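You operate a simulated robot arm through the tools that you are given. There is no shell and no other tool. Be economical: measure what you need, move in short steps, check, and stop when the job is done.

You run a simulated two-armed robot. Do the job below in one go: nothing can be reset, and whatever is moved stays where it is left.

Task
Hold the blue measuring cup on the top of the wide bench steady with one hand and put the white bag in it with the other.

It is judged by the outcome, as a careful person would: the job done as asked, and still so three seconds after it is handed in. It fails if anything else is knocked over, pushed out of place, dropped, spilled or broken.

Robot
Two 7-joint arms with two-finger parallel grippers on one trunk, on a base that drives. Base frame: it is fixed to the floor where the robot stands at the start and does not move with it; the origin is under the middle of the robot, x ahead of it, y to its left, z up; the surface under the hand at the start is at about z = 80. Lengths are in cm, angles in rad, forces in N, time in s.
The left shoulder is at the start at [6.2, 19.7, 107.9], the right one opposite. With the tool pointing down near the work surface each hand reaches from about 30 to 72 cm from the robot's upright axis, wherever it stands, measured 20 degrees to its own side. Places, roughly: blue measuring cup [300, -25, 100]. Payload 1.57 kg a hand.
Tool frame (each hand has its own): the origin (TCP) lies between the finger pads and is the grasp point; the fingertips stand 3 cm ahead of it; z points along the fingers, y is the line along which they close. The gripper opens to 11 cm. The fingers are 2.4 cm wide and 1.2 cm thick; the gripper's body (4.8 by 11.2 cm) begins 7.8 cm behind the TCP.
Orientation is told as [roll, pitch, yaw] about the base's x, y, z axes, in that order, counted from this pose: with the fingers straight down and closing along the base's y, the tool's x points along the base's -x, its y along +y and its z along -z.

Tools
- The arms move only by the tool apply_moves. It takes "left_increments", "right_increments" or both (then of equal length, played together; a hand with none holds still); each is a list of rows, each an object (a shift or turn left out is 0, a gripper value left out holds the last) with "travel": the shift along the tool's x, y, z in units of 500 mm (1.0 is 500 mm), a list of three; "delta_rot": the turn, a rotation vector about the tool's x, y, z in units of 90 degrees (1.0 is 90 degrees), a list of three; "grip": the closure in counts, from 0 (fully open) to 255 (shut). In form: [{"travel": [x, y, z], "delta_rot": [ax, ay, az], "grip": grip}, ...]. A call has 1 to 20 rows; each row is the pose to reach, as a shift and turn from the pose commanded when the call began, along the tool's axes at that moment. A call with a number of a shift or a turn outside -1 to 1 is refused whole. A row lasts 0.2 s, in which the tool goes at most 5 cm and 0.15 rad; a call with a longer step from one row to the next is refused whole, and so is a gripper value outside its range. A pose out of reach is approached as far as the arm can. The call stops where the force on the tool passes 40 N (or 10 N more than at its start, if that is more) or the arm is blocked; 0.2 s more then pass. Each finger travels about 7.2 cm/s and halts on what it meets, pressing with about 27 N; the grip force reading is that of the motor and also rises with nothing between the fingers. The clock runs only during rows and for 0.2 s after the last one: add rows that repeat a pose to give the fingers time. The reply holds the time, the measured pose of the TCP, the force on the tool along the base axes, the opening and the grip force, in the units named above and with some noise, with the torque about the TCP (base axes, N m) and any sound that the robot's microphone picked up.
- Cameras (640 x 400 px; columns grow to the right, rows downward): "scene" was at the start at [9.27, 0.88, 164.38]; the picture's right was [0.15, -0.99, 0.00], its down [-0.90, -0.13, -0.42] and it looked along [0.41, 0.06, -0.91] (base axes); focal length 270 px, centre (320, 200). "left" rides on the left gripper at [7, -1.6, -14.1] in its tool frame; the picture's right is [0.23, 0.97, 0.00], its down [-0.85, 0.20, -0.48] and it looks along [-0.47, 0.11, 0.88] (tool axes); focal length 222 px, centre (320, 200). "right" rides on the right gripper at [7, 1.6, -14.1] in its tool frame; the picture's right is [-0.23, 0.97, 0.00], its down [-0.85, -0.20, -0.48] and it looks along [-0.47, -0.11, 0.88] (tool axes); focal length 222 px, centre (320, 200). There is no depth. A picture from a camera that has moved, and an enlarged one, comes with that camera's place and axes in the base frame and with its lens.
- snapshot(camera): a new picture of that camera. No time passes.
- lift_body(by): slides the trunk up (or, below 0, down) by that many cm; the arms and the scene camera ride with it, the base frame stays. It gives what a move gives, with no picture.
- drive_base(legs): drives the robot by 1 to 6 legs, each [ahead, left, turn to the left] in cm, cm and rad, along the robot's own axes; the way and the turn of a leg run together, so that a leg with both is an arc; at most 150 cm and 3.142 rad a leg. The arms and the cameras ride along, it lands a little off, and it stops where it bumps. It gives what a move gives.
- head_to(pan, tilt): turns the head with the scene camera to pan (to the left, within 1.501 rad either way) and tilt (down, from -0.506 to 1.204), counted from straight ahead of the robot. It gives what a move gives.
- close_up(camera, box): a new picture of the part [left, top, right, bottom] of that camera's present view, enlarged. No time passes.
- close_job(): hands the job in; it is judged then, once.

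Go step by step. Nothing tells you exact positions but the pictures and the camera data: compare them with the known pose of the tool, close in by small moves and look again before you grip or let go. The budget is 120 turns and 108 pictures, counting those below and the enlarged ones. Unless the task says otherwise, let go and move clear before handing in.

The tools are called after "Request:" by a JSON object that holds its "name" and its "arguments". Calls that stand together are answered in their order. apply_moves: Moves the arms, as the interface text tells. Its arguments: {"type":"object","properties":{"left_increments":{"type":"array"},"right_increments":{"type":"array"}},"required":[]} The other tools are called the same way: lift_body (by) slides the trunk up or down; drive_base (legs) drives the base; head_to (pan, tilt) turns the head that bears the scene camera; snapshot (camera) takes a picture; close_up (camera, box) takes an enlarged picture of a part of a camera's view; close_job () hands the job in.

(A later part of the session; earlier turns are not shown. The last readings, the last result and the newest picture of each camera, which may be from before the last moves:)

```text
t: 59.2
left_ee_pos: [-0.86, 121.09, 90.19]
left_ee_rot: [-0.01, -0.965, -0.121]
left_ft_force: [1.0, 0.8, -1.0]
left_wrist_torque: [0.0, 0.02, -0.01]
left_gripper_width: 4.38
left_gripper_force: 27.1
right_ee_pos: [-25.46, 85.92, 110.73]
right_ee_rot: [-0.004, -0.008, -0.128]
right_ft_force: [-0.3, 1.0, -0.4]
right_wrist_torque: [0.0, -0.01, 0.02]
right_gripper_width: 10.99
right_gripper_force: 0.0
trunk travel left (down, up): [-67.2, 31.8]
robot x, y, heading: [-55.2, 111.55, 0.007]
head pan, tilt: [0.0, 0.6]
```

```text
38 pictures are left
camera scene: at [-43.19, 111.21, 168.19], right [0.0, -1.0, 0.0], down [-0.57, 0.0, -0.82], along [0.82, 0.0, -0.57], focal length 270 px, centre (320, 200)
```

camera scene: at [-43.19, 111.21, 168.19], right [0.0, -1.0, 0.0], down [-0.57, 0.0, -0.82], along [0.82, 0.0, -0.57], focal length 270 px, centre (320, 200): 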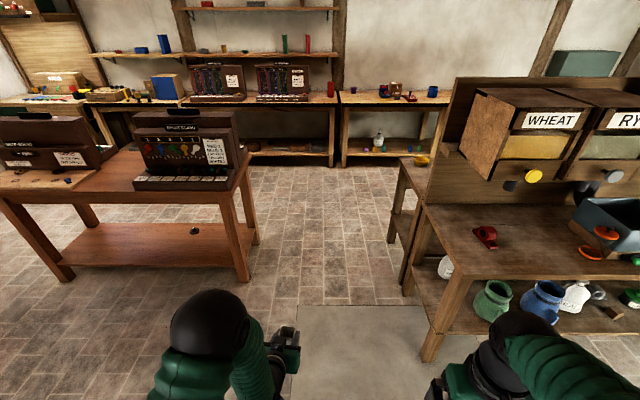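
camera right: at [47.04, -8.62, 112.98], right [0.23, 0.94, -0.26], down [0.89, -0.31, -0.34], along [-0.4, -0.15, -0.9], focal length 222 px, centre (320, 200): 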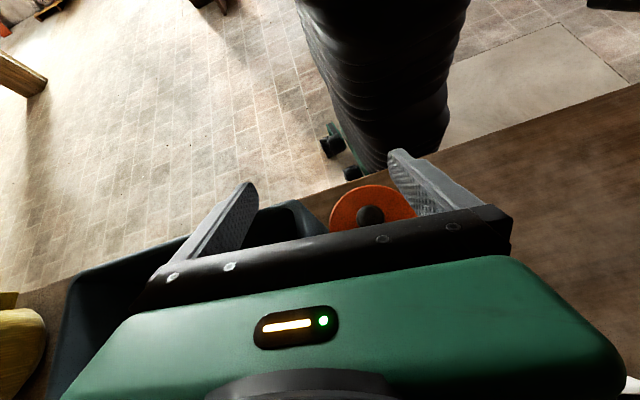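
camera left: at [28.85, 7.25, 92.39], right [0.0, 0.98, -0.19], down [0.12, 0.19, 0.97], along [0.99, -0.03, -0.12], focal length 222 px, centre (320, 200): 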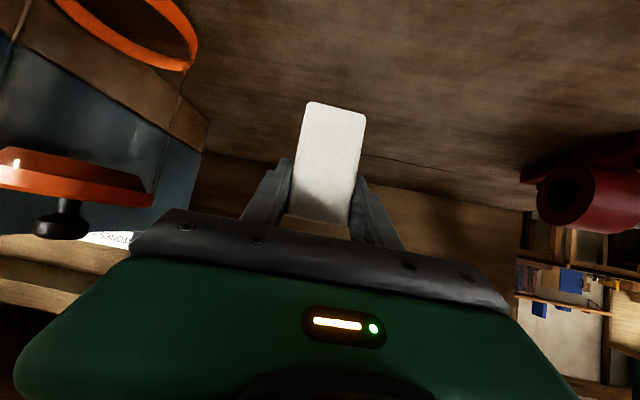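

The corridor between the table (y≈165) and the bench (y≈52) is clear. I drive forward along y≈111.

Request:
{"name": "drive_base", "arguments": {"legs": [[130, 0, 0], [90, 0, 0]]}}

Request:
{"name": "head_to", "arguments": {"pan": -0.9, "tilt": 0.6}}

Request:
{"name": "snapshot", "arguments": {"camera": "scene"}}

```text
t: 70.0
left_ee_pos: [219.07, 122.24, 90.25]
left_ee_rot: [-0.011, -0.967, -0.12]
left_ft_force: [-0.4, -0.5, -0.6]
left_wrist_torque: [0.0, 0.0, -0.01]
left_gripper_width: 4.36
left_gripper_force: 26.9
right_ee_pos: [194.39, 87.02, 110.76]
right_ee_rot: [-0.007, -0.007, -0.127]
right_ft_force: [-0.2, -0.5, -0.2]
right_wrist_torque: [0.04, -0.03, -0.03]
right_gripper_width: 11.01
right_gripper_force: 0.1
trunk travel left (down, up): [-67.2, 31.8]
robot x, y, heading: [164.87, 112.57, 0.004]
head pan, tilt: [0.0, 0.6]
```

```text
t: 71.2
left_ee_pos: [218.88, 122.29, 90.13]
left_ee_rot: [-0.009, -0.967, -0.119]
left_ft_force: [-0.2, 0.0, -0.7]
left_wrist_torque: [0.0, 0.0, 0.01]
left_gripper_width: 4.35
left_gripper_force: 26.8
right_ee_pos: [194.43, 87.13, 110.89]
right_ee_rot: [-0.007, -0.006, -0.128]
right_ft_force: [0.4, -0.2, 0.7]
right_wrist_torque: [0.02, -0.03, -0.02]
right_gripper_width: 10.96
right_gripper_force: 0.1
trunk travel left (down, up): [-67.2, 31.8]
robot x, y, heading: [164.25, 112.45, 0.004]
head pan, tilt: [-0.901, 0.6]
```

```text
37 pictures are left
camera scene: at [173.41, 105.39, 168.19], right [-0.78, -0.63, 0.0], down [-0.35, 0.44, -0.82], along [0.52, -0.64, -0.57], focal length 270 px, centre (320, 200)
```

scene: 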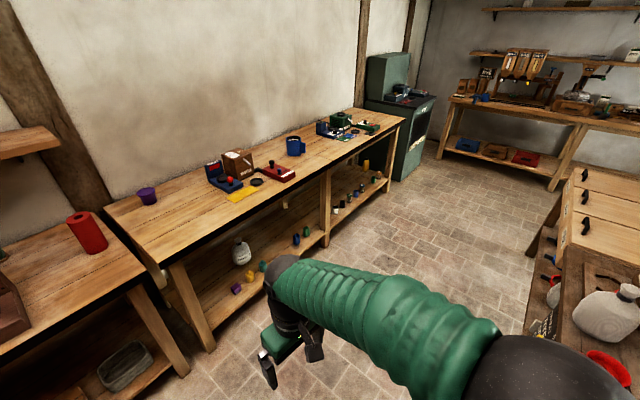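

There are small coloured things on the wide bench's lower shelf, including a white one. I'll enlarge them before going on.

Request:
{"name": "close_up", "arguments": {"camera": "scene", "box": [210, 160, 400, 310]}}

Request:
{"name": "close_up", "arguments": {"camera": "scene", "box": [520, 220, 640, 390]}}

Request:
{"name": "close_up", "arguments": {"camera": "scene", "box": [190, 100, 400, 220]}}

```text
2.67 times, centred on (305, 235) of scene
camera zoom: at [173.41, 105.39, 168.19], right [-0.78, -0.63, 0.0], down [-0.35, 0.44, -0.82], along [0.52, -0.64, -0.57], focal length 719 px, centre (360, 107)
```

zoom: 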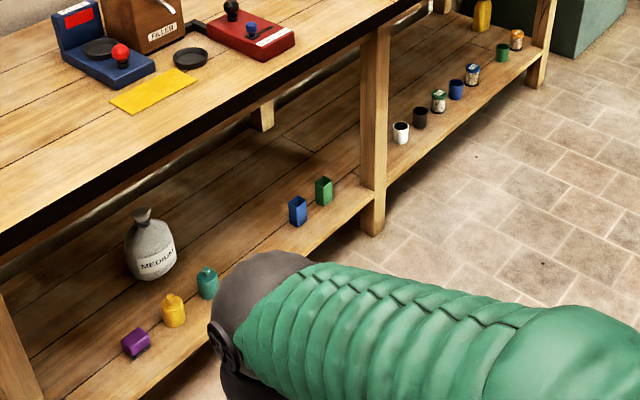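

```text
2.35 times, centred on (580, 305) of scene
camera zoom: at [173.41, 105.39, 168.19], right [-0.78, -0.63, 0.0], down [-0.35, 0.44, -0.82], along [0.52, -0.64, -0.57], focal length 635 px, centre (-292, -47)
```

zoom: 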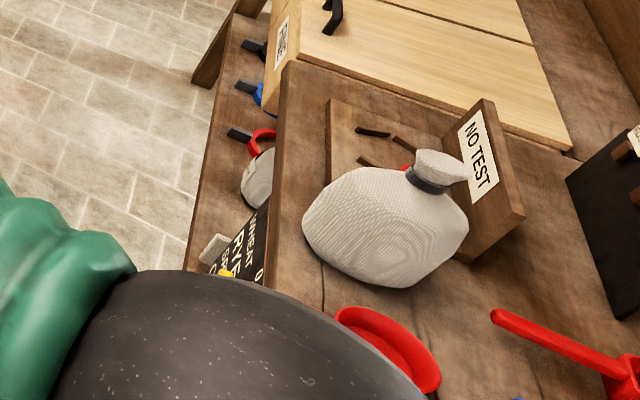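

```text
3.05 times, centred on (295, 160) of scene
camera zoom: at [173.41, 105.39, 168.19], right [-0.78, -0.63, 0.0], down [-0.35, 0.44, -0.82], along [0.52, -0.64, -0.57], focal length 822 px, centre (396, 322)
```

zoom: 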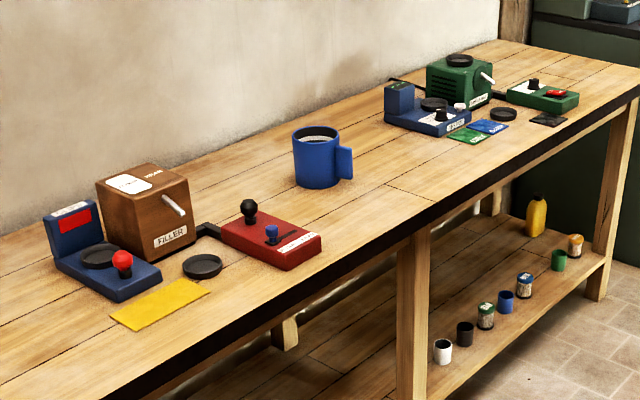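

The shelf shows the same kind of open bag in blue and green, so my white one is the right object. The aisle behind the boards runs from x≈152 to the bench edge at ≈258, so I raise the trunk, move to x≈195 and slide right.

Request:
{"name": "lift_body", "arguments": {"by": 20}}

Request:
{"name": "drive_base", "arguments": {"legs": [[28, 0, 0], [0, -65, 0]]}}

Request:
{"name": "head_to", "arguments": {"pan": -0.6, "tilt": 0.7}}

Request:
{"name": "snapshot", "arguments": {"camera": "scene"}}

```text
t: 73.4
left_ee_pos: [218.85, 122.32, 110.33]
left_ee_rot: [-0.009, -0.966, -0.118]
left_ft_force: [0.7, -1.0, -0.4]
left_wrist_torque: [-0.03, -0.02, -0.01]
left_gripper_width: 4.35
left_gripper_force: 27.5
right_ee_pos: [194.42, 87.05, 130.93]
right_ee_rot: [-0.007, -0.006, -0.126]
right_ft_force: [-0.2, 0.5, -0.2]
right_wrist_torque: [0.0, 0.01, 0.0]
right_gripper_width: 11.03
right_gripper_force: 0.1
trunk travel left (down, up): [-87.2, 11.8]
robot x, y, heading: [164.48, 112.49, -0.0]
head pan, tilt: [-0.901, 0.6]
```

```text
t: 78.6
left_ee_pos: [247.49, 57.66, 110.27]
left_ee_rot: [-0.016, -0.969, -0.117]
left_ft_force: [0.0, -0.4, -1.1]
left_wrist_torque: [0.01, -0.03, -0.02]
left_gripper_width: 4.37
left_gripper_force: 26.8
right_ee_pos: [222.81, 22.43, 131.01]
right_ee_rot: [-0.009, -0.01, -0.126]
right_ft_force: [-0.3, 0.3, -0.4]
right_wrist_torque: [-0.02, -0.04, -0.01]
right_gripper_width: 11.0
right_gripper_force: 0.0
trunk travel left (down, up): [-87.2, 11.8]
robot x, y, heading: [193.28, 47.57, 0.006]
head pan, tilt: [-0.901, 0.6]
```

```text
t: 79.4
left_ee_pos: [247.49, 57.37, 110.07]
left_ee_rot: [-0.01, -0.969, -0.121]
left_ft_force: [-0.4, 0.4, -1.0]
left_wrist_torque: [-0.02, 0.0, -0.03]
left_gripper_width: 4.39
left_gripper_force: 26.9
right_ee_pos: [222.76, 22.22, 130.98]
right_ee_rot: [-0.007, -0.008, -0.129]
right_ft_force: [0.0, -0.6, 0.4]
right_wrist_torque: [0.01, -0.01, 0.02]
right_gripper_width: 10.97
right_gripper_force: 0.0
trunk travel left (down, up): [-87.2, 11.8]
robot x, y, heading: [192.91, 47.51, 0.004]
head pan, tilt: [-0.6, 0.7]
```

```text
33 pictures are left
camera scene: at [203.39, 42.69, 187.33], right [-0.56, -0.83, 0.0], down [-0.53, 0.36, -0.76], along [0.63, -0.43, -0.65], focal length 270 px, centre (320, 200)
```

scene: 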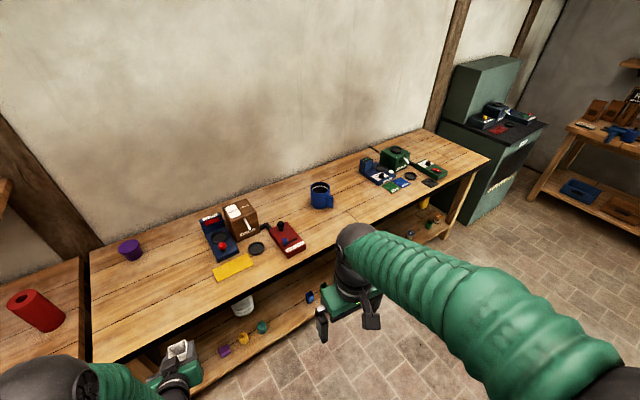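

The way is clear; cup near [298, -21]. I slide on to y≈-22.

Request:
{"name": "drive_base", "arguments": {"legs": [[0, -70, 0]]}}

Request:
{"name": "head_to", "arguments": {"pan": 0, "tilt": 0.6}}

Request:
{"name": "snapshot", "arguments": {"camera": "scene"}}

Request:
{"name": "close_up", "arguments": {"camera": "scene", "box": [270, 120, 370, 200]}}

```text
t: 83.2
left_ee_pos: [247.63, -12.14, 110.19]
left_ee_rot: [-0.017, -0.969, -0.111]
left_ft_force: [0.0, 0.7, -1.6]
left_wrist_torque: [0.0, 0.02, 0.0]
left_gripper_width: 4.36
left_gripper_force: 27.6
right_ee_pos: [223.14, -47.36, 130.95]
right_ee_rot: [-0.011, -0.01, -0.123]
right_ft_force: [0.8, -0.9, 0.2]
right_wrist_torque: [0.02, -0.01, -0.04]
right_gripper_width: 11.01
right_gripper_force: 0.1
trunk travel left (down, up): [-87.2, 11.8]
robot x, y, heading: [193.7, -22.57, 0.011]
head pan, tilt: [-0.6, 0.7]
```

```text
t: 84.2
left_ee_pos: [247.65, -12.39, 110.24]
left_ee_rot: [-0.014, -0.969, -0.114]
left_ft_force: [0.0, -0.5, -0.4]
left_wrist_torque: [-0.02, 0.0, -0.01]
left_gripper_width: 4.34
left_gripper_force: 26.9
right_ee_pos: [223.1, -47.77, 130.96]
right_ee_rot: [-0.01, -0.008, -0.122]
right_ft_force: [0.0, -0.3, 0.3]
right_wrist_torque: [-0.03, -0.02, 0.02]
right_gripper_width: 10.98
right_gripper_force: 0.1
trunk travel left (down, up): [-87.2, 11.8]
robot x, y, heading: [193.38, -22.84, 0.004]
head pan, tilt: [0.0, 0.6]
```

```text
32 pictures are left
camera scene: at [205.53, -22.37, 188.19], right [0.01, -1.0, 0.0], down [-0.57, -0.01, -0.82], along [0.82, 0.0, -0.57], focal length 270 px, centre (320, 200)
```

scene: 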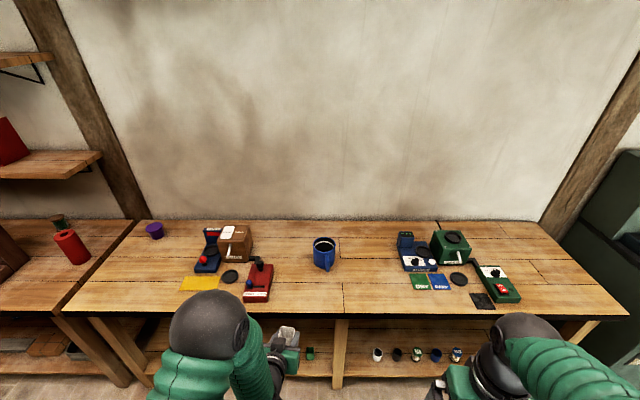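

```text
5.00 times, centred on (320, 160) of scene
camera zoom: at [205.53, -22.37, 188.19], right [0.01, -1.0, 0.0], down [-0.57, -0.01, -0.82], along [0.82, 0.0, -0.57], focal length 1348 px, centre (320, 400)
```

zoom: 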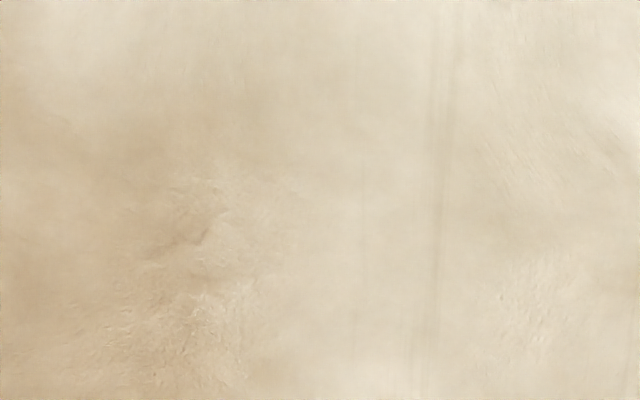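

The cup sits right ahead at picture column 324; I enlarge it properly.

Request:
{"name": "close_up", "arguments": {"camera": "scene", "box": [290, 225, 360, 280]}}

```text
7.27 times, centred on (325, 252) of scene
camera zoom: at [205.53, -22.37, 188.19], right [0.01, -1.0, 0.0], down [-0.57, -0.01, -0.82], along [0.82, 0.0, -0.57], focal length 1961 px, centre (284, -182)
```

zoom: 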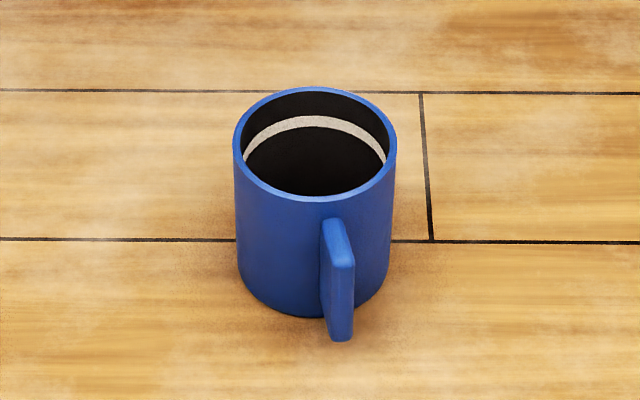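

The cup is empty with only a painted ring inside: centre ≈[298, -24.6], rim z≈98, inner width ≈9.4, handle toward me at ≈[289, -26.4, 93.5]. I'll set the right hand to face the handle and the left (with the bag) to come in from the left, still short of the bench.

Request:
{"name": "apply_moves", "arguments": {"left_increments": [{"travel": [-0.023, 0.0235, -0.018], "delta_rot": [0.035, 0.017, 0.03]}, {"travel": [-0.047, 0.047, -0.036], "delta_rot": [0.071, 0.034, 0.061]}, {"travel": [-0.07, 0.0705, -0.054], "delta_rot": [0.106, 0.051, 0.091]}, {"travel": [-0.094, 0.094, -0.073], "delta_rot": [0.141, 0.068, 0.122]}, {"travel": [-0.117, 0.1175, -0.091], "delta_rot": [0.177, 0.085, 0.152]}, {"travel": [-0.14, 0.141, -0.109], "delta_rot": [0.212, 0.102, 0.183]}, {"travel": [-0.164, 0.1645, -0.127], "delta_rot": [0.248, 0.119, 0.213]}, {"travel": [-0.187, 0.188, -0.145], "delta_rot": [0.283, 0.1355, 0.244]}, {"travel": [-0.187, 0.188, -0.145], "delta_rot": [0.283, 0.1355, 0.244]}]}}

Request:
{"name": "apply_moves", "arguments": {"right_increments": [{"travel": [-0.038, 0.04, 0.047], "delta_rot": [-0.009, -0.055, -0.017], "grip": 60}, {"travel": [-0.076, 0.08, 0.095], "delta_rot": [-0.018, -0.11, -0.034], "grip": 134}, {"travel": [-0.114, 0.12, 0.142], "delta_rot": [-0.027, -0.165, -0.052]}, {"travel": [-0.152, 0.16, 0.189], "delta_rot": [-0.036, -0.22, -0.069]}, {"travel": [-0.19, 0.2, 0.236], "delta_rot": [-0.045, -0.275, -0.086]}, {"travel": [-0.228, 0.24, 0.284], "delta_rot": [-0.053, -0.331, -0.103]}, {"travel": [-0.266, 0.28, 0.331], "delta_rot": [-0.062, -0.386, -0.12]}, {"travel": [-0.304, 0.32, 0.378], "delta_rot": [-0.071, -0.441, -0.137]}, {"travel": [-0.342, 0.36, 0.425], "delta_rot": [-0.08, -0.496, -0.155]}, {"travel": [-0.38, 0.4, 0.473], "delta_rot": [-0.089, -0.551, -0.172]}, {"travel": [-0.418, 0.44, 0.52], "delta_rot": [-0.098, -0.606, -0.189]}, {"travel": [-0.418, 0.44, 0.52], "delta_rot": [-0.098, -0.606, -0.189]}]}}

Request:
{"name": "snapshot", "arguments": {"camera": "scene"}}

```text
t: 86.2
left_ee_pos: [247.98, -3.06, 122.05]
left_ee_rot: [-0.007, -0.751, -0.705]
left_ft_force: [0.5, 0.0, -0.7]
left_wrist_torque: [0.02, 0.0, -0.03]
left_gripper_width: 4.35
left_gripper_force: 27.4
right_ee_pos: [223.11, -47.9, 130.89]
right_ee_rot: [-0.007, -0.007, -0.124]
right_ft_force: [-0.8, -0.9, -0.5]
right_wrist_torque: [-0.01, 0.02, -0.02]
right_gripper_width: 10.98
right_gripper_force: 0.1
trunk travel left (down, up): [-87.2, 11.8]
robot x, y, heading: [193.18, -22.33, 0.001]
head pan, tilt: [0.0, 0.6]
```

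```text
t: 88.8
left_ee_pos: [248.03, -2.9, 122.13]
left_ee_rot: [-0.01, -0.754, -0.704]
left_ft_force: [0.1, 0.9, -0.4]
left_wrist_torque: [0.01, 0.0, 0.01]
left_gripper_width: 4.37
left_gripper_force: 26.9
right_ee_pos: [246.91, -28.52, 104.99]
right_ee_rot: [-0.02, -0.969, 0.215]
right_ft_force: [0.1, 0.4, -1.0]
right_wrist_torque: [0.02, -0.01, 0.02]
right_gripper_width: 5.25
right_gripper_force: 0.0
right hand out of reach, approached as far as the arm can: row 5
trunk travel left (down, up): [-87.2, 11.8]
robot x, y, heading: [193.43, -22.75, 0.008]
head pan, tilt: [0.0, 0.6]
```

```text
29 pictures are left
camera scene: at [205.69, -22.48, 188.18], right [0.01, -1.0, 0.0], down [-0.57, 0.0, -0.82], along [0.82, 0.01, -0.57], focal length 270 px, centre (320, 200)
```

scene: 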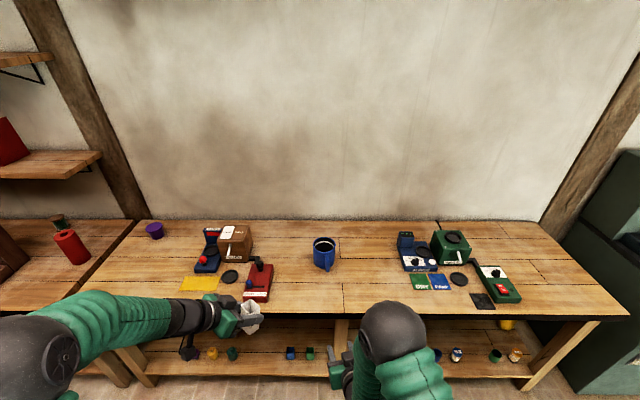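

Both hands are set and clear of the bench items. I drive forward about 33 cm.

Request:
{"name": "drive_base", "arguments": {"legs": [[33, 0, 0]]}}

Request:
{"name": "head_to", "arguments": {"pan": 0, "tilt": 0.8}}

Request:
{"name": "snapshot", "arguments": {"camera": "scene"}}

Request:
{"name": "snapshot", "arguments": {"camera": "right"}}

```text
t: 91.0
left_ee_pos: [281.06, -2.64, 122.2]
left_ee_rot: [-0.006, -0.757, -0.708]
left_ft_force: [-0.7, 0.2, -2.1]
left_wrist_torque: [0.03, 0.05, 0.0]
left_gripper_width: 4.39
left_gripper_force: 26.9
right_ee_pos: [279.82, -28.47, 105.05]
right_ee_rot: [-0.02, -0.968, 0.214]
right_ft_force: [-0.3, -0.3, -0.3]
right_wrist_torque: [0.02, -0.04, 0.02]
right_gripper_width: 5.22
right_gripper_force: 0.1
trunk travel left (down, up): [-87.2, 11.8]
robot x, y, heading: [226.95, -22.14, 0.005]
head pan, tilt: [0.0, 0.6]
```

```text
t: 91.8
left_ee_pos: [281.13, -2.89, 122.05]
left_ee_rot: [-0.008, -0.755, -0.705]
left_ft_force: [-0.2, 0.3, -1.1]
left_wrist_torque: [-0.02, -0.01, 0.0]
left_gripper_width: 4.39
left_gripper_force: 27.2
right_ee_pos: [280.04, -28.49, 104.98]
right_ee_rot: [-0.019, -0.968, 0.216]
right_ft_force: [0.8, 0.4, -1.0]
right_wrist_torque: [0.01, 0.01, 0.01]
right_gripper_width: 5.23
right_gripper_force: 0.2
trunk travel left (down, up): [-87.2, 11.8]
robot x, y, heading: [226.55, -22.2, 0.011]
head pan, tilt: [0.0, 0.799]
```

```text
28 pictures are left
camera scene: at [238.06, -22.31, 186.51], right [0.01, -1.0, 0.0], down [-0.72, -0.01, -0.7], along [0.7, 0.0, -0.72], focal length 270 px, centre (320, 200)
```

scene: 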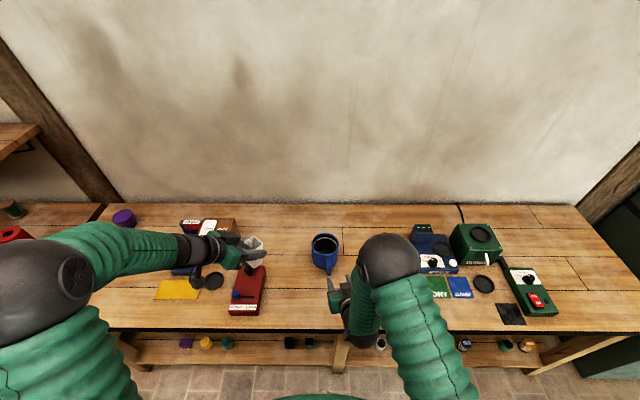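

```text
27 pictures are left
camera right: at [264.26, -29.97, 107.27], right [-0.07, 0.98, 0.18], down [0.13, -0.17, 0.98], along [0.99, 0.09, -0.11], focal length 222 px, centre (320, 200)
```

right: 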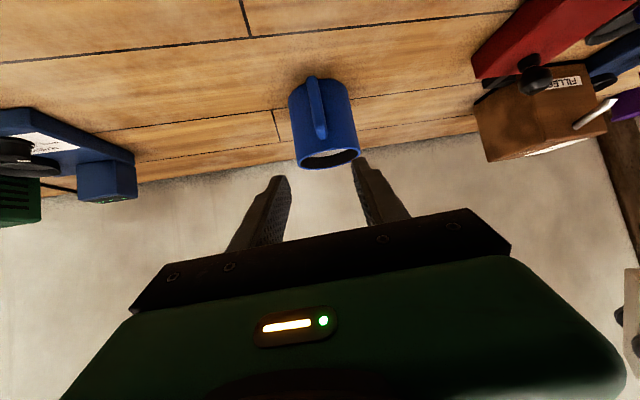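

The handle's outer edge is at ≈[289, -26.2], z 90–97. I lower the right hand in front of it and stop just short to check.

Request:
{"name": "apply_moves", "arguments": {"right_increments": [{"travel": [0.03, 0.001, 0.03]}, {"travel": [0.06, 0.002, 0.06]}, {"travel": [0.09, 0.004, 0.09]}, {"travel": [0.122, 0.005, 0.123]}, {"travel": [0.108, 0.006, 0.155]}, {"travel": [0.096, 0.0065, 0.185]}, {"travel": [0.096, 0.0065, 0.185]}]}}

Request:
{"name": "snapshot", "arguments": {"camera": "right"}}

```text
t: 93.4
left_ee_pos: [281.23, -2.81, 122.2]
left_ee_rot: [-0.007, -0.752, -0.706]
left_ft_force: [-0.1, -0.2, -1.4]
left_wrist_torque: [-0.04, 0.0, -0.03]
left_gripper_width: 4.34
left_gripper_force: 26.9
right_ee_pos: [284.82, -27.3, 95.71]
right_ee_rot: [-0.019, -0.967, 0.216]
right_ft_force: [-0.1, 0.3, 0.2]
right_wrist_torque: [0.01, 0.01, -0.04]
right_gripper_width: 5.24
right_gripper_force: 0.1
trunk travel left (down, up): [-87.2, 11.8]
robot x, y, heading: [226.9, -22.66, 0.007]
head pan, tilt: [0.0, 0.799]
```

```text
26 pictures are left
camera right: at [269.1, -28.77, 98.0], right [-0.07, 0.98, 0.18], down [0.13, -0.17, 0.98], along [0.99, 0.09, -0.11], focal length 222 px, centre (320, 200)
```

right: 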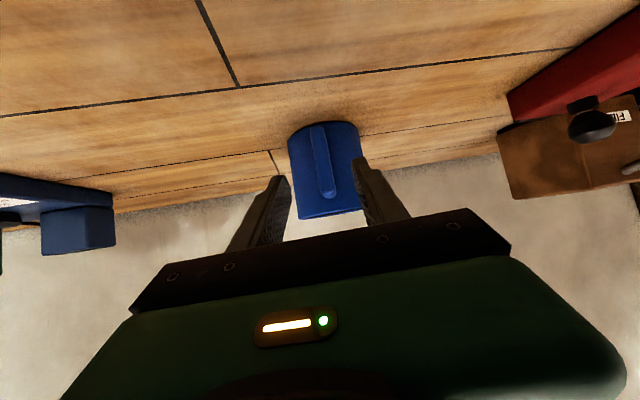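

The handle is centred between the fingers. I move the last 4 cm in and close gently on it.

Request:
{"name": "apply_moves", "arguments": {"right_increments": [{"travel": [-0.004, 0.001, 0.02]}, {"travel": [-0.008, 0.002, 0.042]}, {"travel": [-0.012, 0.003, 0.063]}, {"travel": [-0.016, 0.0035, 0.0836]}, {"travel": [-0.016, 0.0035, 0.0836]}]}}

Request:
{"name": "snapshot", "arguments": {"camera": "right"}}

```text
t: 94.6
left_ee_pos: [281.18, -2.69, 122.05]
left_ee_rot: [-0.008, -0.755, -0.705]
left_ft_force: [-0.4, 0.7, -0.3]
left_wrist_torque: [-0.01, -0.04, -0.02]
left_gripper_width: 4.37
left_gripper_force: 27.0
right_ee_pos: [288.64, -26.39, 94.02]
right_ee_rot: [-0.019, -0.967, 0.214]
right_ft_force: [-0.1, 0.0, -0.2]
right_wrist_torque: [-0.01, 0.01, 0.03]
right_gripper_width: 5.2
right_gripper_force: 0.1
trunk travel left (down, up): [-87.2, 11.8]
robot x, y, heading: [226.73, -22.45, 0.006]
head pan, tilt: [0.0, 0.799]
```

```text
25 pictures are left
camera right: at [272.91, -27.82, 96.31], right [-0.07, 0.98, 0.18], down [0.13, -0.17, 0.98], along [0.99, 0.09, -0.11], focal length 222 px, centre (320, 200)
```

right: 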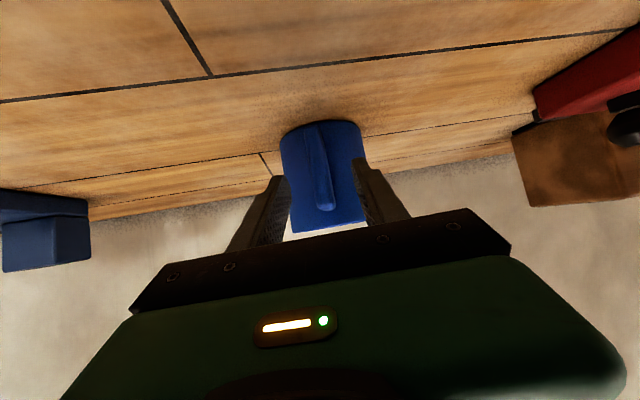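

I'm unsure of depth by about 1–2 cm, so I close here: if the handle is between the tips, the width reading will show it.

Request:
{"name": "apply_moves", "arguments": {"right_increments": [{"travel": [0, 0, 0], "grip": 180}, {"travel": [0, 0, 0], "grip": 205}, {"travel": [0, 0, 0], "grip": 215}, {"travel": [0, 0, 0], "grip": 225}, {"travel": [0, 0, 0]}, {"travel": [0, 0, 0]}]}}

Request:
{"name": "snapshot", "arguments": {"camera": "right"}}

Request:
{"name": "close_up", "arguments": {"camera": "scene", "box": [270, 210, 400, 320]}}

```text
t: 96.0
left_ee_pos: [281.21, -2.72, 122.2]
left_ee_rot: [-0.007, -0.754, -0.704]
left_ft_force: [0.0, -0.4, -1.1]
left_wrist_torque: [0.0, -0.01, 0.01]
left_gripper_width: 4.35
left_gripper_force: 27.0
right_ee_pos: [288.55, -26.39, 94.0]
right_ee_rot: [-0.019, -0.967, 0.214]
right_ft_force: [-0.3, 0.2, -0.5]
right_wrist_torque: [-0.01, 0.01, 0.0]
right_gripper_width: 1.28
right_gripper_force: 0.1
trunk travel left (down, up): [-87.2, 11.8]
robot x, y, heading: [226.58, -22.55, 0.007]
head pan, tilt: [0.0, 0.799]
```

```text
24 pictures are left
camera right: at [272.89, -27.82, 96.32], right [-0.07, 0.98, 0.18], down [0.13, -0.17, 0.98], along [0.99, 0.09, -0.11], focal length 222 px, centre (320, 200)
```

right: 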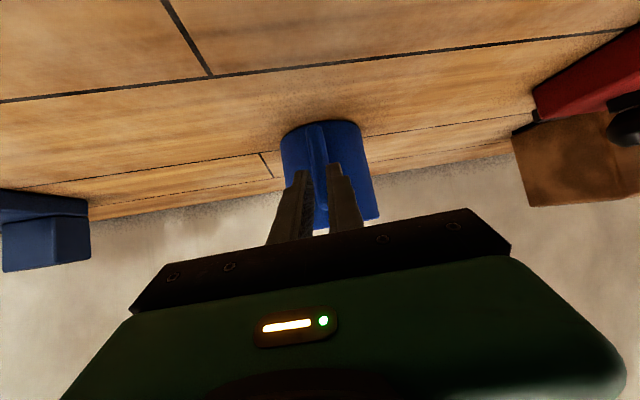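

```text
3.64 times, centred on (335, 265) of scene
camera zoom: at [238.23, -22.29, 186.5], right [0.01, -1.0, 0.0], down [-0.72, -0.01, -0.7], along [0.7, 0.0, -0.72], focal length 981 px, centre (266, -36)
```

zoom: 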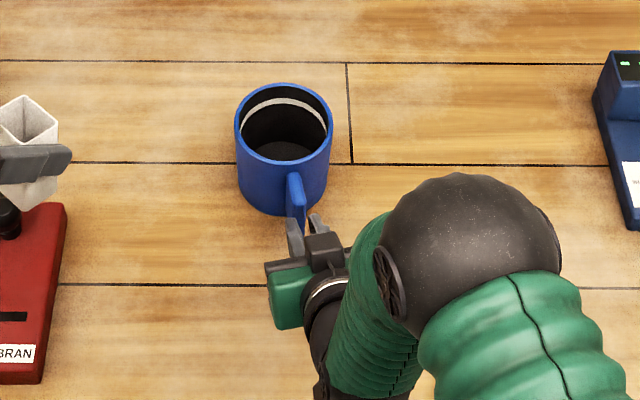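

The fingers closed to the commanded 1.28 cm without contact, so the handle is just ahead (cup centre x≈300). I reopen, go 2.3 cm further and close again.

Request:
{"name": "apply_moves", "arguments": {"right_increments": [{"travel": [0, 0, 0], "grip": 140}, {"travel": [0, 0, 0], "grip": 140}, {"travel": [0, 0, 0], "grip": 140}, {"travel": [-0.009, 0, 0.013]}, {"travel": [-0.018, 0, 0.026]}, {"travel": [-0.026, 0, 0.038]}, {"travel": [-0.026, 0, 0.038]}]}}

Request:
{"name": "close_up", "arguments": {"camera": "scene", "box": [300, 225, 360, 285]}}

```text
t: 97.6
left_ee_pos: [281.14, -2.66, 122.18]
left_ee_rot: [-0.007, -0.754, -0.705]
left_ft_force: [0.3, 0.6, -1.5]
left_wrist_torque: [0.03, -0.04, -0.02]
left_gripper_width: 4.37
left_gripper_force: 27.2
right_ee_pos: [290.81, -25.86, 94.03]
right_ee_rot: [-0.018, -0.967, 0.214]
right_ft_force: [0.2, 1.0, 0.3]
right_wrist_torque: [-0.01, -0.02, 0.0]
right_gripper_width: 4.97
right_gripper_force: 0.1
trunk travel left (down, up): [-87.2, 11.8]
robot x, y, heading: [226.88, -22.35, 0.0]
head pan, tilt: [0.0, 0.799]
```

```text
6.67 times, centred on (330, 255) of scene
camera zoom: at [238.23, -22.29, 186.5], right [0.01, -1.0, 0.0], down [-0.72, -0.01, -0.7], along [0.7, 0.0, -0.72], focal length 1798 px, centre (253, -167)
```

zoom: 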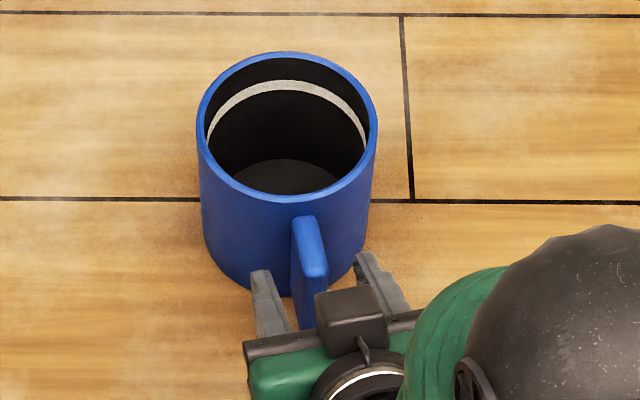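

The fingers straddle the handle, a bit off to the right. I shift 0.5 cm left and close.

Request:
{"name": "apply_moves", "arguments": {"right_increments": [{"travel": [0, 0.01, 0]}, {"travel": [0, 0.01, 0], "grip": 170}, {"travel": [0, 0.01, 0], "grip": 185}, {"travel": [0, 0.01, 0], "grip": 200}, {"travel": [0, 0.01, 0], "grip": 215}, {"travel": [0, 0.01, 0], "grip": 255}, {"travel": [0, 0.01, 0]}]}}

Request:
{"name": "close_up", "arguments": {"camera": "scene", "box": [300, 225, 360, 285]}}

```text
t: 99.2
left_ee_pos: [281.18, -2.73, 122.15]
left_ee_rot: [-0.007, -0.754, -0.704]
left_ft_force: [-0.2, -0.5, -0.7]
left_wrist_torque: [0.02, -0.02, 0.03]
left_gripper_width: 4.35
left_gripper_force: 26.8
right_ee_pos: [290.76, -25.31, 93.97]
right_ee_rot: [-0.02, -0.967, 0.214]
right_ft_force: [-0.1, -0.2, 1.0]
right_wrist_torque: [0.07, -0.06, 0.0]
right_gripper_width: 1.52
right_gripper_force: 26.3
trunk travel left (down, up): [-87.2, 11.8]
robot x, y, heading: [226.66, -22.2, 0.01]
head pan, tilt: [0.0, 0.799]
```

```text
6.67 times, centred on (330, 255) of scene
camera zoom: at [238.23, -22.29, 186.5], right [0.01, -1.0, 0.0], down [-0.72, -0.01, -0.7], along [0.7, 0.0, -0.72], focal length 1798 px, centre (253, -167)
```

zoom: 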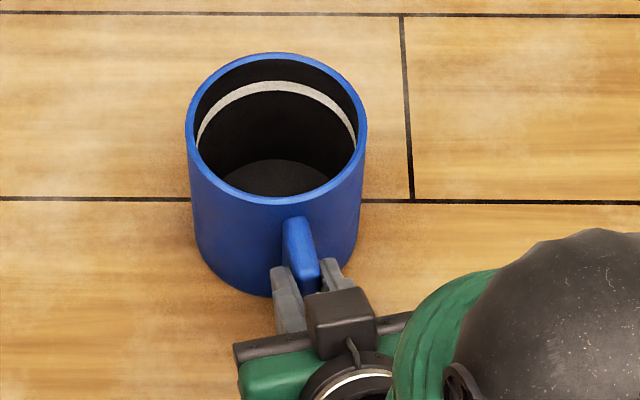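

The right hand holds the handle (1.5 cm wide, 26 N); cup rim centre ≈[299.3, -23.9, 98.5]. Now I carry the bag over the cup, staying above the rim.

Request:
{"name": "apply_moves", "arguments": {"left_increments": [{"travel": [-0.02, -0.006, 0.035]}, {"travel": [-0.053, -0.018, 0.1]}, {"travel": [-0.09, -0.03, 0.17]}, {"travel": [-0.127, -0.042, 0.24]}, {"travel": [-0.164, -0.055, 0.31]}, {"travel": [-0.2, -0.067, 0.38]}, {"travel": [-0.237, -0.079, 0.45]}, {"travel": [-0.264, -0.088, 0.5]}, {"travel": [-0.264, -0.088, 0.5]}]}}

Request:
{"name": "snapshot", "arguments": {"camera": "left"}}

Request:
{"name": "close_up", "arguments": {"camera": "scene", "box": [260, 190, 380, 300]}}

```text
t: 101.2
left_ee_pos: [298.66, -23.68, 113.03]
left_ee_rot: [-0.005, -0.753, -0.707]
left_ft_force: [0.4, -0.5, -1.2]
left_wrist_torque: [-0.03, -0.01, 0.02]
left_gripper_width: 4.34
left_gripper_force: 27.0
right_ee_pos: [290.76, -25.58, 94.0]
right_ee_rot: [-0.016, -0.967, 0.214]
right_ft_force: [1.0, -0.8, 0.3]
right_wrist_torque: [-0.01, -0.04, -0.05]
right_gripper_width: 1.55
right_gripper_force: 26.6
trunk travel left (down, up): [-87.2, 11.8]
robot x, y, heading: [226.92, -22.39, 0.01]
head pan, tilt: [0.0, 0.799]
```

```text
20 pictures are left
camera left: at [286.31, -15.23, 118.46], right [0.51, 0.85, -0.16], down [0.36, -0.04, 0.93], along [0.78, -0.53, -0.32], focal length 222 px, centre (320, 200)
```

left: 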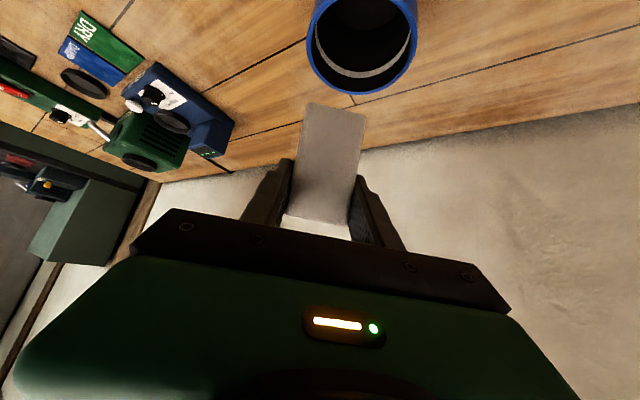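

```text
3.64 times, centred on (320, 245) of scene
camera zoom: at [238.33, -22.49, 186.49], right [0.01, -1.0, 0.0], down [-0.72, 0.0, -0.69], along [0.69, 0.0, -0.72], focal length 981 px, centre (320, 36)
```

zoom: 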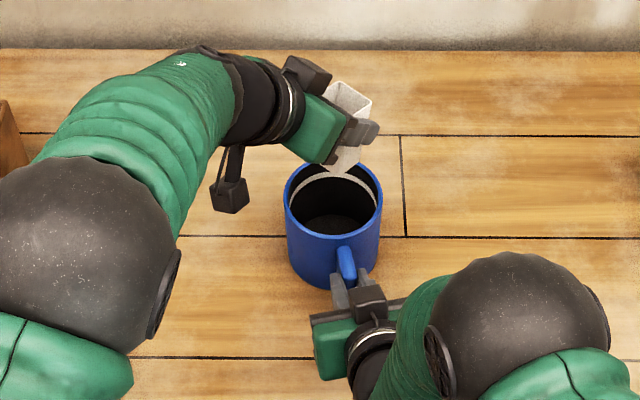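

From the left camera the cup centre is nearer [300, -22.9]. I correct by about 1.4 cm and lower until the bag's bottom is at the rim.

Request:
{"name": "apply_moves", "arguments": {"left_increments": [{"travel": [0.004, 0.029, 0.0]}, {"travel": [0.03, 0.029, 0.03]}, {"travel": [0.065, 0.029, 0.065]}, {"travel": [0.1, 0.029, 0.1]}, {"travel": [0.115, 0.029, 0.116]}, {"travel": [0.115, 0.029, 0.116]}]}}

Request:
{"name": "snapshot", "arguments": {"camera": "left"}}

Request:
{"name": "close_up", "arguments": {"camera": "scene", "box": [290, 200, 370, 280]}}

```text
t: 102.6
left_ee_pos: [299.54, -22.42, 104.82]
left_ee_rot: [-0.005, -0.754, -0.706]
left_ft_force: [0.5, -0.2, -0.8]
left_wrist_torque: [-0.02, 0.01, 0.01]
left_gripper_width: 4.37
left_gripper_force: 27.0
right_ee_pos: [290.62, -25.42, 93.93]
right_ee_rot: [-0.018, -0.969, 0.211]
right_ft_force: [-0.1, -0.3, 0.9]
right_wrist_torque: [0.01, 0.0, -0.02]
right_gripper_width: 1.56
right_gripper_force: 27.0
trunk travel left (down, up): [-87.2, 11.8]
robot x, y, heading: [226.9, -22.45, 0.011]
head pan, tilt: [0.0, 0.799]
```

```text
18 pictures are left
camera left: at [287.09, -13.99, 110.28], right [0.51, 0.85, -0.16], down [0.36, -0.04, 0.93], along [0.78, -0.53, -0.32], focal length 222 px, centre (320, 200)
```

left: 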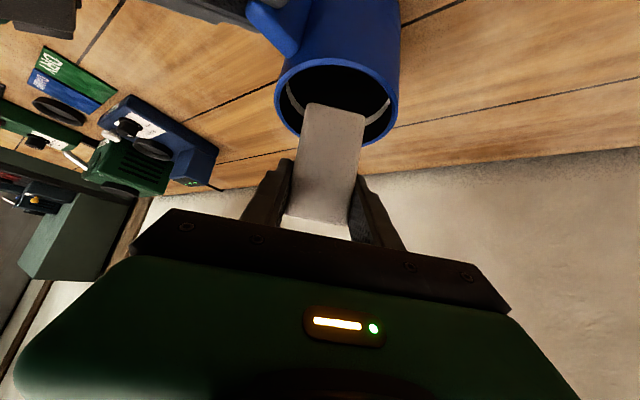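

```text
5.00 times, centred on (330, 240) of scene
camera zoom: at [238.34, -22.49, 186.49], right [0.01, -1.0, 0.0], down [-0.72, -0.01, -0.69], along [0.69, 0.01, -0.72], focal length 1348 px, centre (270, 0)
```

zoom: 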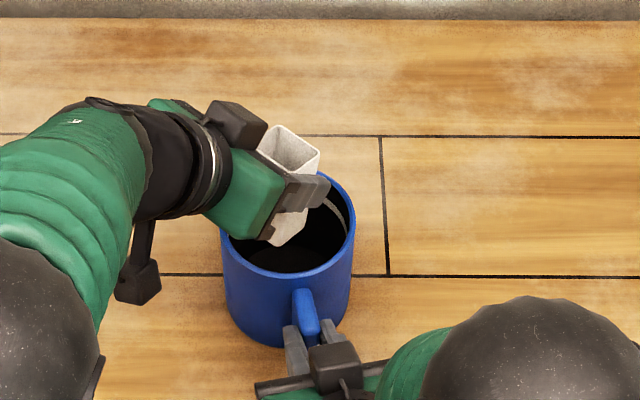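

The bag's bottom sits over the opening, slightly near-side. I nudge it 0.6 cm and lower it into the cup in slow steps.

Request:
{"name": "apply_moves", "arguments": {"left_increments": [{"travel": [-0.004, 0.01, 0.004]}, {"travel": [0.01, 0.01, 0.02]}, {"travel": [0.025, 0.01, 0.037]}, {"travel": [0.04, 0.01, 0.053]}, {"travel": [0.055, 0.01, 0.07]}, {"travel": [0.07, 0.01, 0.085]}, {"travel": [0.085, 0.01, 0.1]}, {"travel": [0.098, 0.01, 0.113]}, {"travel": [0.109, 0.01, 0.125]}, {"travel": [0.109, 0.01, 0.125]}]}}

Request:
{"name": "snapshot", "arguments": {"camera": "left"}}

Request:
{"name": "close_up", "arguments": {"camera": "scene", "box": [290, 200, 370, 280]}}

```text
t: 104.8
left_ee_pos: [299.99, -22.31, 96.55]
left_ee_rot: [-0.005, -0.755, -0.706]
left_ft_force: [0.6, -1.1, 1.7]
left_wrist_torque: [0.11, -0.02, -0.04]
left_gripper_width: 4.36
left_gripper_force: 27.7
right_ee_pos: [290.72, -25.46, 94.0]
right_ee_rot: [-0.016, -0.969, 0.213]
right_ft_force: [0.9, 2.1, 0.9]
right_wrist_torque: [-0.1, 0.02, 0.13]
right_gripper_width: 1.52
right_gripper_force: 26.9
trunk travel left (down, up): [-87.2, 11.8]
robot x, y, heading: [227.13, -22.5, 0.002]
head pan, tilt: [0.0, 0.799]
```

```text
16 pictures are left
camera left: at [287.68, -13.83, 101.97], right [0.51, 0.85, -0.16], down [0.36, -0.04, 0.93], along [0.78, -0.53, -0.32], focal length 222 px, centre (320, 200)
```

left: 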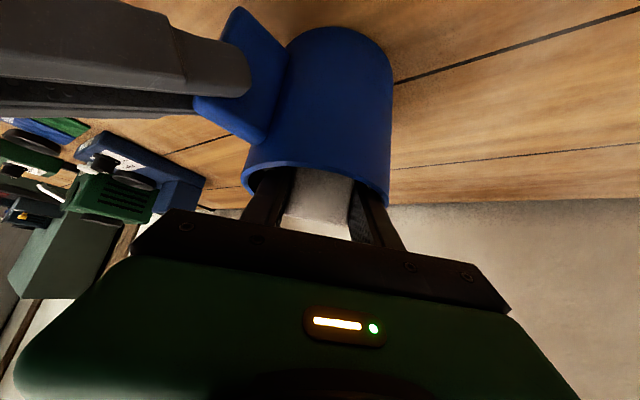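

```text
5.00 times, centred on (330, 240) of scene
camera zoom: at [238.32, -22.5, 186.49], right [0.01, -1.0, 0.0], down [-0.72, -0.01, -0.69], along [0.69, 0.01, -0.72], focal length 1348 px, centre (270, 0)
```

zoom: 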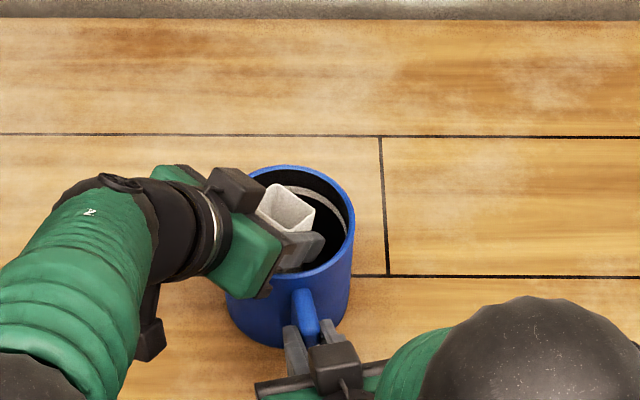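

The bag is well inside the cup with only light forces. I open the left fingers just a little so the bag settles.

Request:
{"name": "apply_moves", "arguments": {"left_increments": [{"travel": [0, 0, 0], "grip": 150}, {"travel": [0, 0, 0], "grip": 140}, {"travel": [0, 0, 0], "grip": 132}, {"travel": [0, 0, 0], "grip": 132}, {"travel": [0, 0, 0], "grip": 132}]}}

Request:
{"name": "close_up", "arguments": {"camera": "scene", "box": [300, 215, 360, 275]}}

```text
t: 106.0
left_ee_pos: [300.06, -22.31, 96.41]
left_ee_rot: [-0.006, -0.754, -0.709]
left_ft_force: [-0.3, -6.3, 3.8]
left_wrist_torque: [0.11, 0.0, -0.01]
left_gripper_width: 4.74
left_gripper_force: 0.1
right_ee_pos: [290.72, -25.45, 93.96]
right_ee_rot: [-0.016, -0.969, 0.212]
right_ft_force: [2.2, 6.0, 0.6]
right_wrist_torque: [-0.18, -0.02, 0.36]
right_gripper_width: 1.52
right_gripper_force: 27.4
trunk travel left (down, up): [-87.2, 11.8]
robot x, y, heading: [226.71, -22.3, 0.01]
head pan, tilt: [0.0, 0.799]
```

```text
6.67 times, centred on (330, 245) of scene
camera zoom: at [238.29, -22.53, 186.5], right [0.01, -1.0, 0.0], down [-0.72, 0.0, -0.69], along [0.69, 0.01, -0.72], focal length 1798 px, centre (253, -100)
```

zoom: 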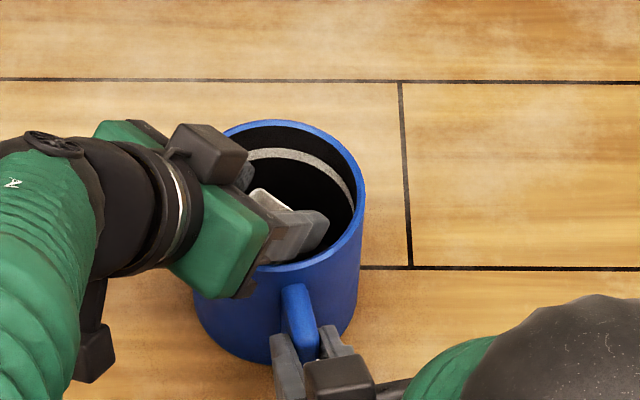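

The bag has dropped in; a finger lightly touches the cup wall. I ease the fingers and lift the left hand straight out.

Request:
{"name": "apply_moves", "arguments": {"left_increments": [{"travel": [0, 0.003, 0], "grip": 146}, {"travel": [-0.014, 0.006, -0.015]}, {"travel": [-0.034, 0.006, -0.036]}, {"travel": [-0.06, 0.006, -0.064]}, {"travel": [-0.1, 0.006, -0.107]}, {"travel": [-0.15, 0.006, -0.16]}, {"travel": [-0.2, 0.006, -0.213]}, {"travel": [-0.2, 0.006, -0.213]}]}}

Request:
{"name": "snapshot", "arguments": {"camera": "left"}}

Request:
{"name": "close_up", "arguments": {"camera": "scene", "box": [300, 215, 360, 275]}}

```text
t: 107.8
left_ee_pos: [300.11, -22.02, 111.17]
left_ee_rot: [-0.006, -0.755, -0.707]
left_ft_force: [0.3, 0.4, -0.5]
left_wrist_torque: [0.01, -0.02, 0.04]
left_gripper_width: 4.68
left_gripper_force: 0.1
right_ee_pos: [290.67, -25.3, 93.95]
right_ee_rot: [-0.018, -0.966, 0.214]
right_ft_force: [-0.6, -0.1, 1.0]
right_wrist_torque: [0.12, 0.07, 0.05]
right_gripper_width: 1.55
right_gripper_force: 27.2
trunk travel left (down, up): [-87.2, 11.8]
robot x, y, heading: [226.84, -22.63, 0.006]
head pan, tilt: [0.0, 0.799]
```

```text
13 pictures are left
camera left: at [287.83, -13.57, 116.7], right [0.51, 0.85, -0.16], down [0.36, -0.04, 0.93], along [0.78, -0.53, -0.32], focal length 222 px, centre (320, 200)
```

left: 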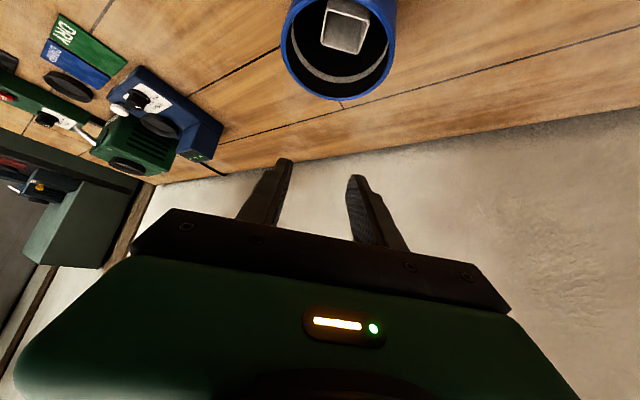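

```text
6.67 times, centred on (330, 245) of scene
camera zoom: at [238.29, -22.51, 186.49], right [0.01, -1.0, 0.0], down [-0.72, -0.01, -0.69], along [0.69, 0.01, -0.72], focal length 1798 px, centre (253, -100)
```

zoom: 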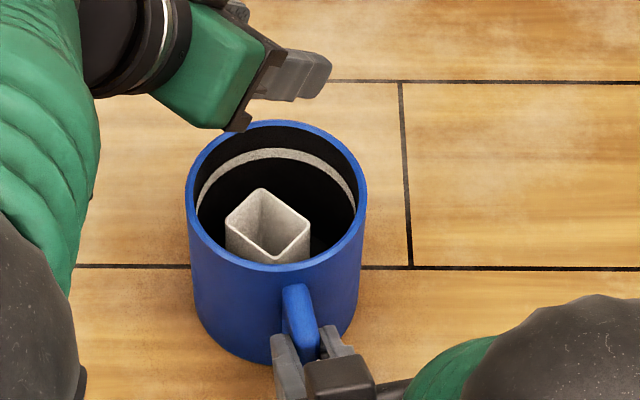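

The bag stands inside the cup. I take the left hand away the way it came.

Request:
{"name": "apply_moves", "arguments": {"left_increments": [{"travel": [-0.02, 0, -0.04]}, {"travel": [-0.01, 0.008, -0.1]}, {"travel": [0.025, 0.02, -0.17]}, {"travel": [0.062, 0.032, -0.24]}, {"travel": [0.1, 0.045, -0.31]}, {"travel": [0.136, 0.057, -0.38]}, {"travel": [0.173, 0.069, -0.45]}, {"travel": [0.2, 0.078, -0.5]}, {"travel": [0.2, 0.078, -0.5]}]}}

Request:
{"name": "apply_moves", "arguments": {"right_increments": [{"travel": [0, 0, 0], "grip": 200}, {"travel": [0, 0, 0], "grip": 175}, {"travel": [0, 0, 0], "grip": 160}, {"travel": [0, 0, 0], "grip": 160}]}}

Request:
{"name": "close_up", "arguments": {"camera": "scene", "box": [300, 215, 360, 285]}}

```text
t: 109.8
left_ee_pos: [284.16, -3.0, 122.45]
left_ee_rot: [-0.008, -0.755, -0.707]
left_ft_force: [-0.1, 0.4, -0.6]
left_wrist_torque: [-0.01, -0.03, 0.03]
left_gripper_width: 4.7
left_gripper_force: 0.0
right_ee_pos: [290.67, -25.34, 93.9]
right_ee_rot: [-0.019, -0.969, 0.215]
right_ft_force: [-1.1, 1.6, 0.5]
right_wrist_torque: [0.1, 0.14, 0.11]
right_gripper_width: 1.56
right_gripper_force: 27.3
trunk travel left (down, up): [-87.2, 11.8]
robot x, y, heading: [226.74, -22.57, 0.005]
head pan, tilt: [0.0, 0.799]
```

```text
t: 110.8
left_ee_pos: [284.1, -3.1, 122.43]
left_ee_rot: [-0.008, -0.755, -0.705]
left_ft_force: [-0.5, 1.1, -0.2]
left_wrist_torque: [-0.01, -0.03, 0.03]
left_gripper_width: 4.7
left_gripper_force: 0.0
right_ee_pos: [290.77, -25.27, 94.1]
right_ee_rot: [-0.019, -0.97, 0.215]
right_ft_force: [-0.7, 0.1, 0.2]
right_wrist_torque: [-0.02, 0.02, -0.01]
right_gripper_width: 4.11
right_gripper_force: 0.0
trunk travel left (down, up): [-87.2, 11.8]
robot x, y, heading: [226.78, -22.89, 0.006]
head pan, tilt: [0.0, 0.799]
```

```text
5.71 times, centred on (330, 250) of scene
camera zoom: at [238.23, -22.35, 186.5], right [0.01, -1.0, 0.0], down [-0.72, -0.01, -0.7], along [0.7, 0.0, -0.72], focal length 1541 px, centre (263, -86)
```

zoom: 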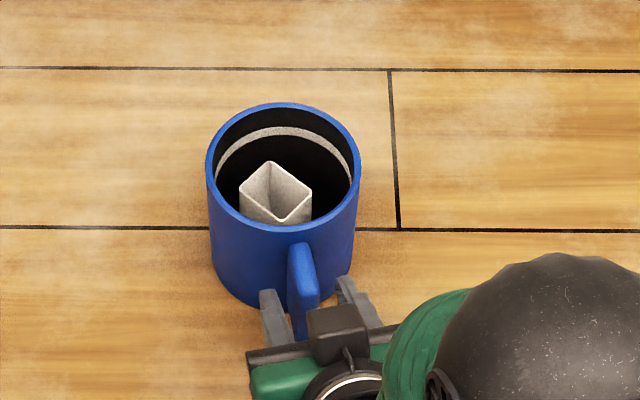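

The cup stands still with the bag in it. I draw the right hand straight back off the handle, then reverse the robot.

Request:
{"name": "apply_moves", "arguments": {"right_increments": [{"travel": [0.01, 0, -0.015]}, {"travel": [0.028, 0, -0.04]}, {"travel": [0.05, 0, -0.073]}, {"travel": [0.075, 0, -0.11]}, {"travel": [0.091, 0, -0.132]}, {"travel": [0.05, 0, -0.16]}, {"travel": [0.01, 0, -0.19]}, {"travel": [0.01, 0, -0.19]}]}}

Request:
{"name": "drive_base", "arguments": {"legs": [[-28, 0, 0]]}}

Request:
{"name": "snapshot", "arguments": {"camera": "scene"}}

Request:
{"name": "close_up", "arguments": {"camera": "scene", "box": [290, 170, 370, 240]}}

```text
t: 112.6
left_ee_pos: [284.08, -3.07, 122.5]
left_ee_rot: [-0.008, -0.754, -0.705]
left_ft_force: [0.5, 0.4, -0.3]
left_wrist_torque: [0.02, -0.01, 0.0]
left_gripper_width: 4.69
left_gripper_force: 0.0
right_ee_pos: [282.74, -26.91, 98.98]
right_ee_rot: [-0.019, -0.966, 0.213]
right_ft_force: [0.4, 0.5, -0.1]
right_wrist_torque: [-0.01, 0.04, 0.02]
right_gripper_width: 4.12
right_gripper_force: 0.1
trunk travel left (down, up): [-87.2, 11.8]
robot x, y, heading: [226.46, -22.51, 0.009]
head pan, tilt: [0.0, 0.799]
```

```text
t: 114.5
left_ee_pos: [256.66, -3.32, 122.32]
left_ee_rot: [-0.011, -0.753, -0.704]
left_ft_force: [0.6, -0.4, 0.1]
left_wrist_torque: [0.0, -0.02, -0.01]
left_gripper_width: 4.71
left_gripper_force: 0.0
right_ee_pos: [255.24, -27.19, 98.89]
right_ee_rot: [-0.017, -0.965, 0.212]
right_ft_force: [0.1, -0.3, -0.1]
right_wrist_torque: [-0.01, -0.01, 0.01]
right_gripper_width: 4.11
right_gripper_force: 0.1
trunk travel left (down, up): [-87.2, 11.8]
robot x, y, heading: [198.68, -22.6, 0.009]
head pan, tilt: [0.0, 0.799]
```

```text
10 pictures are left
camera scene: at [210.97, -22.56, 186.45], right [0.01, -1.0, 0.0], down [-0.72, -0.01, -0.69], along [0.69, 0.0, -0.72], focal length 270 px, centre (320, 200)
```

scene: 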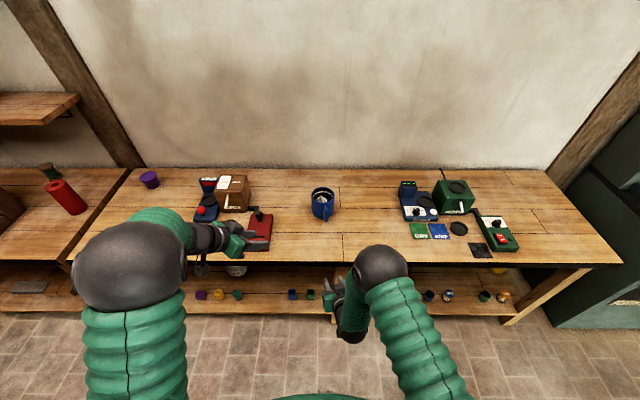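

```text
5.71 times, centred on (330, 205) of scene
camera zoom: at [210.97, -22.56, 186.45], right [0.01, -1.0, 0.0], down [-0.72, -0.01, -0.69], along [0.69, 0.0, -0.72], focal length 1541 px, centre (263, 171)
```

zoom: 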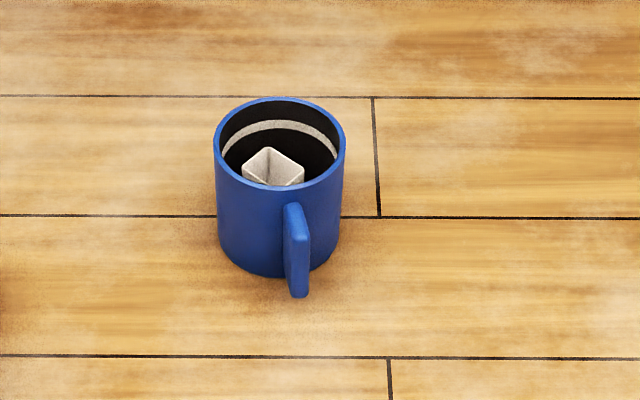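

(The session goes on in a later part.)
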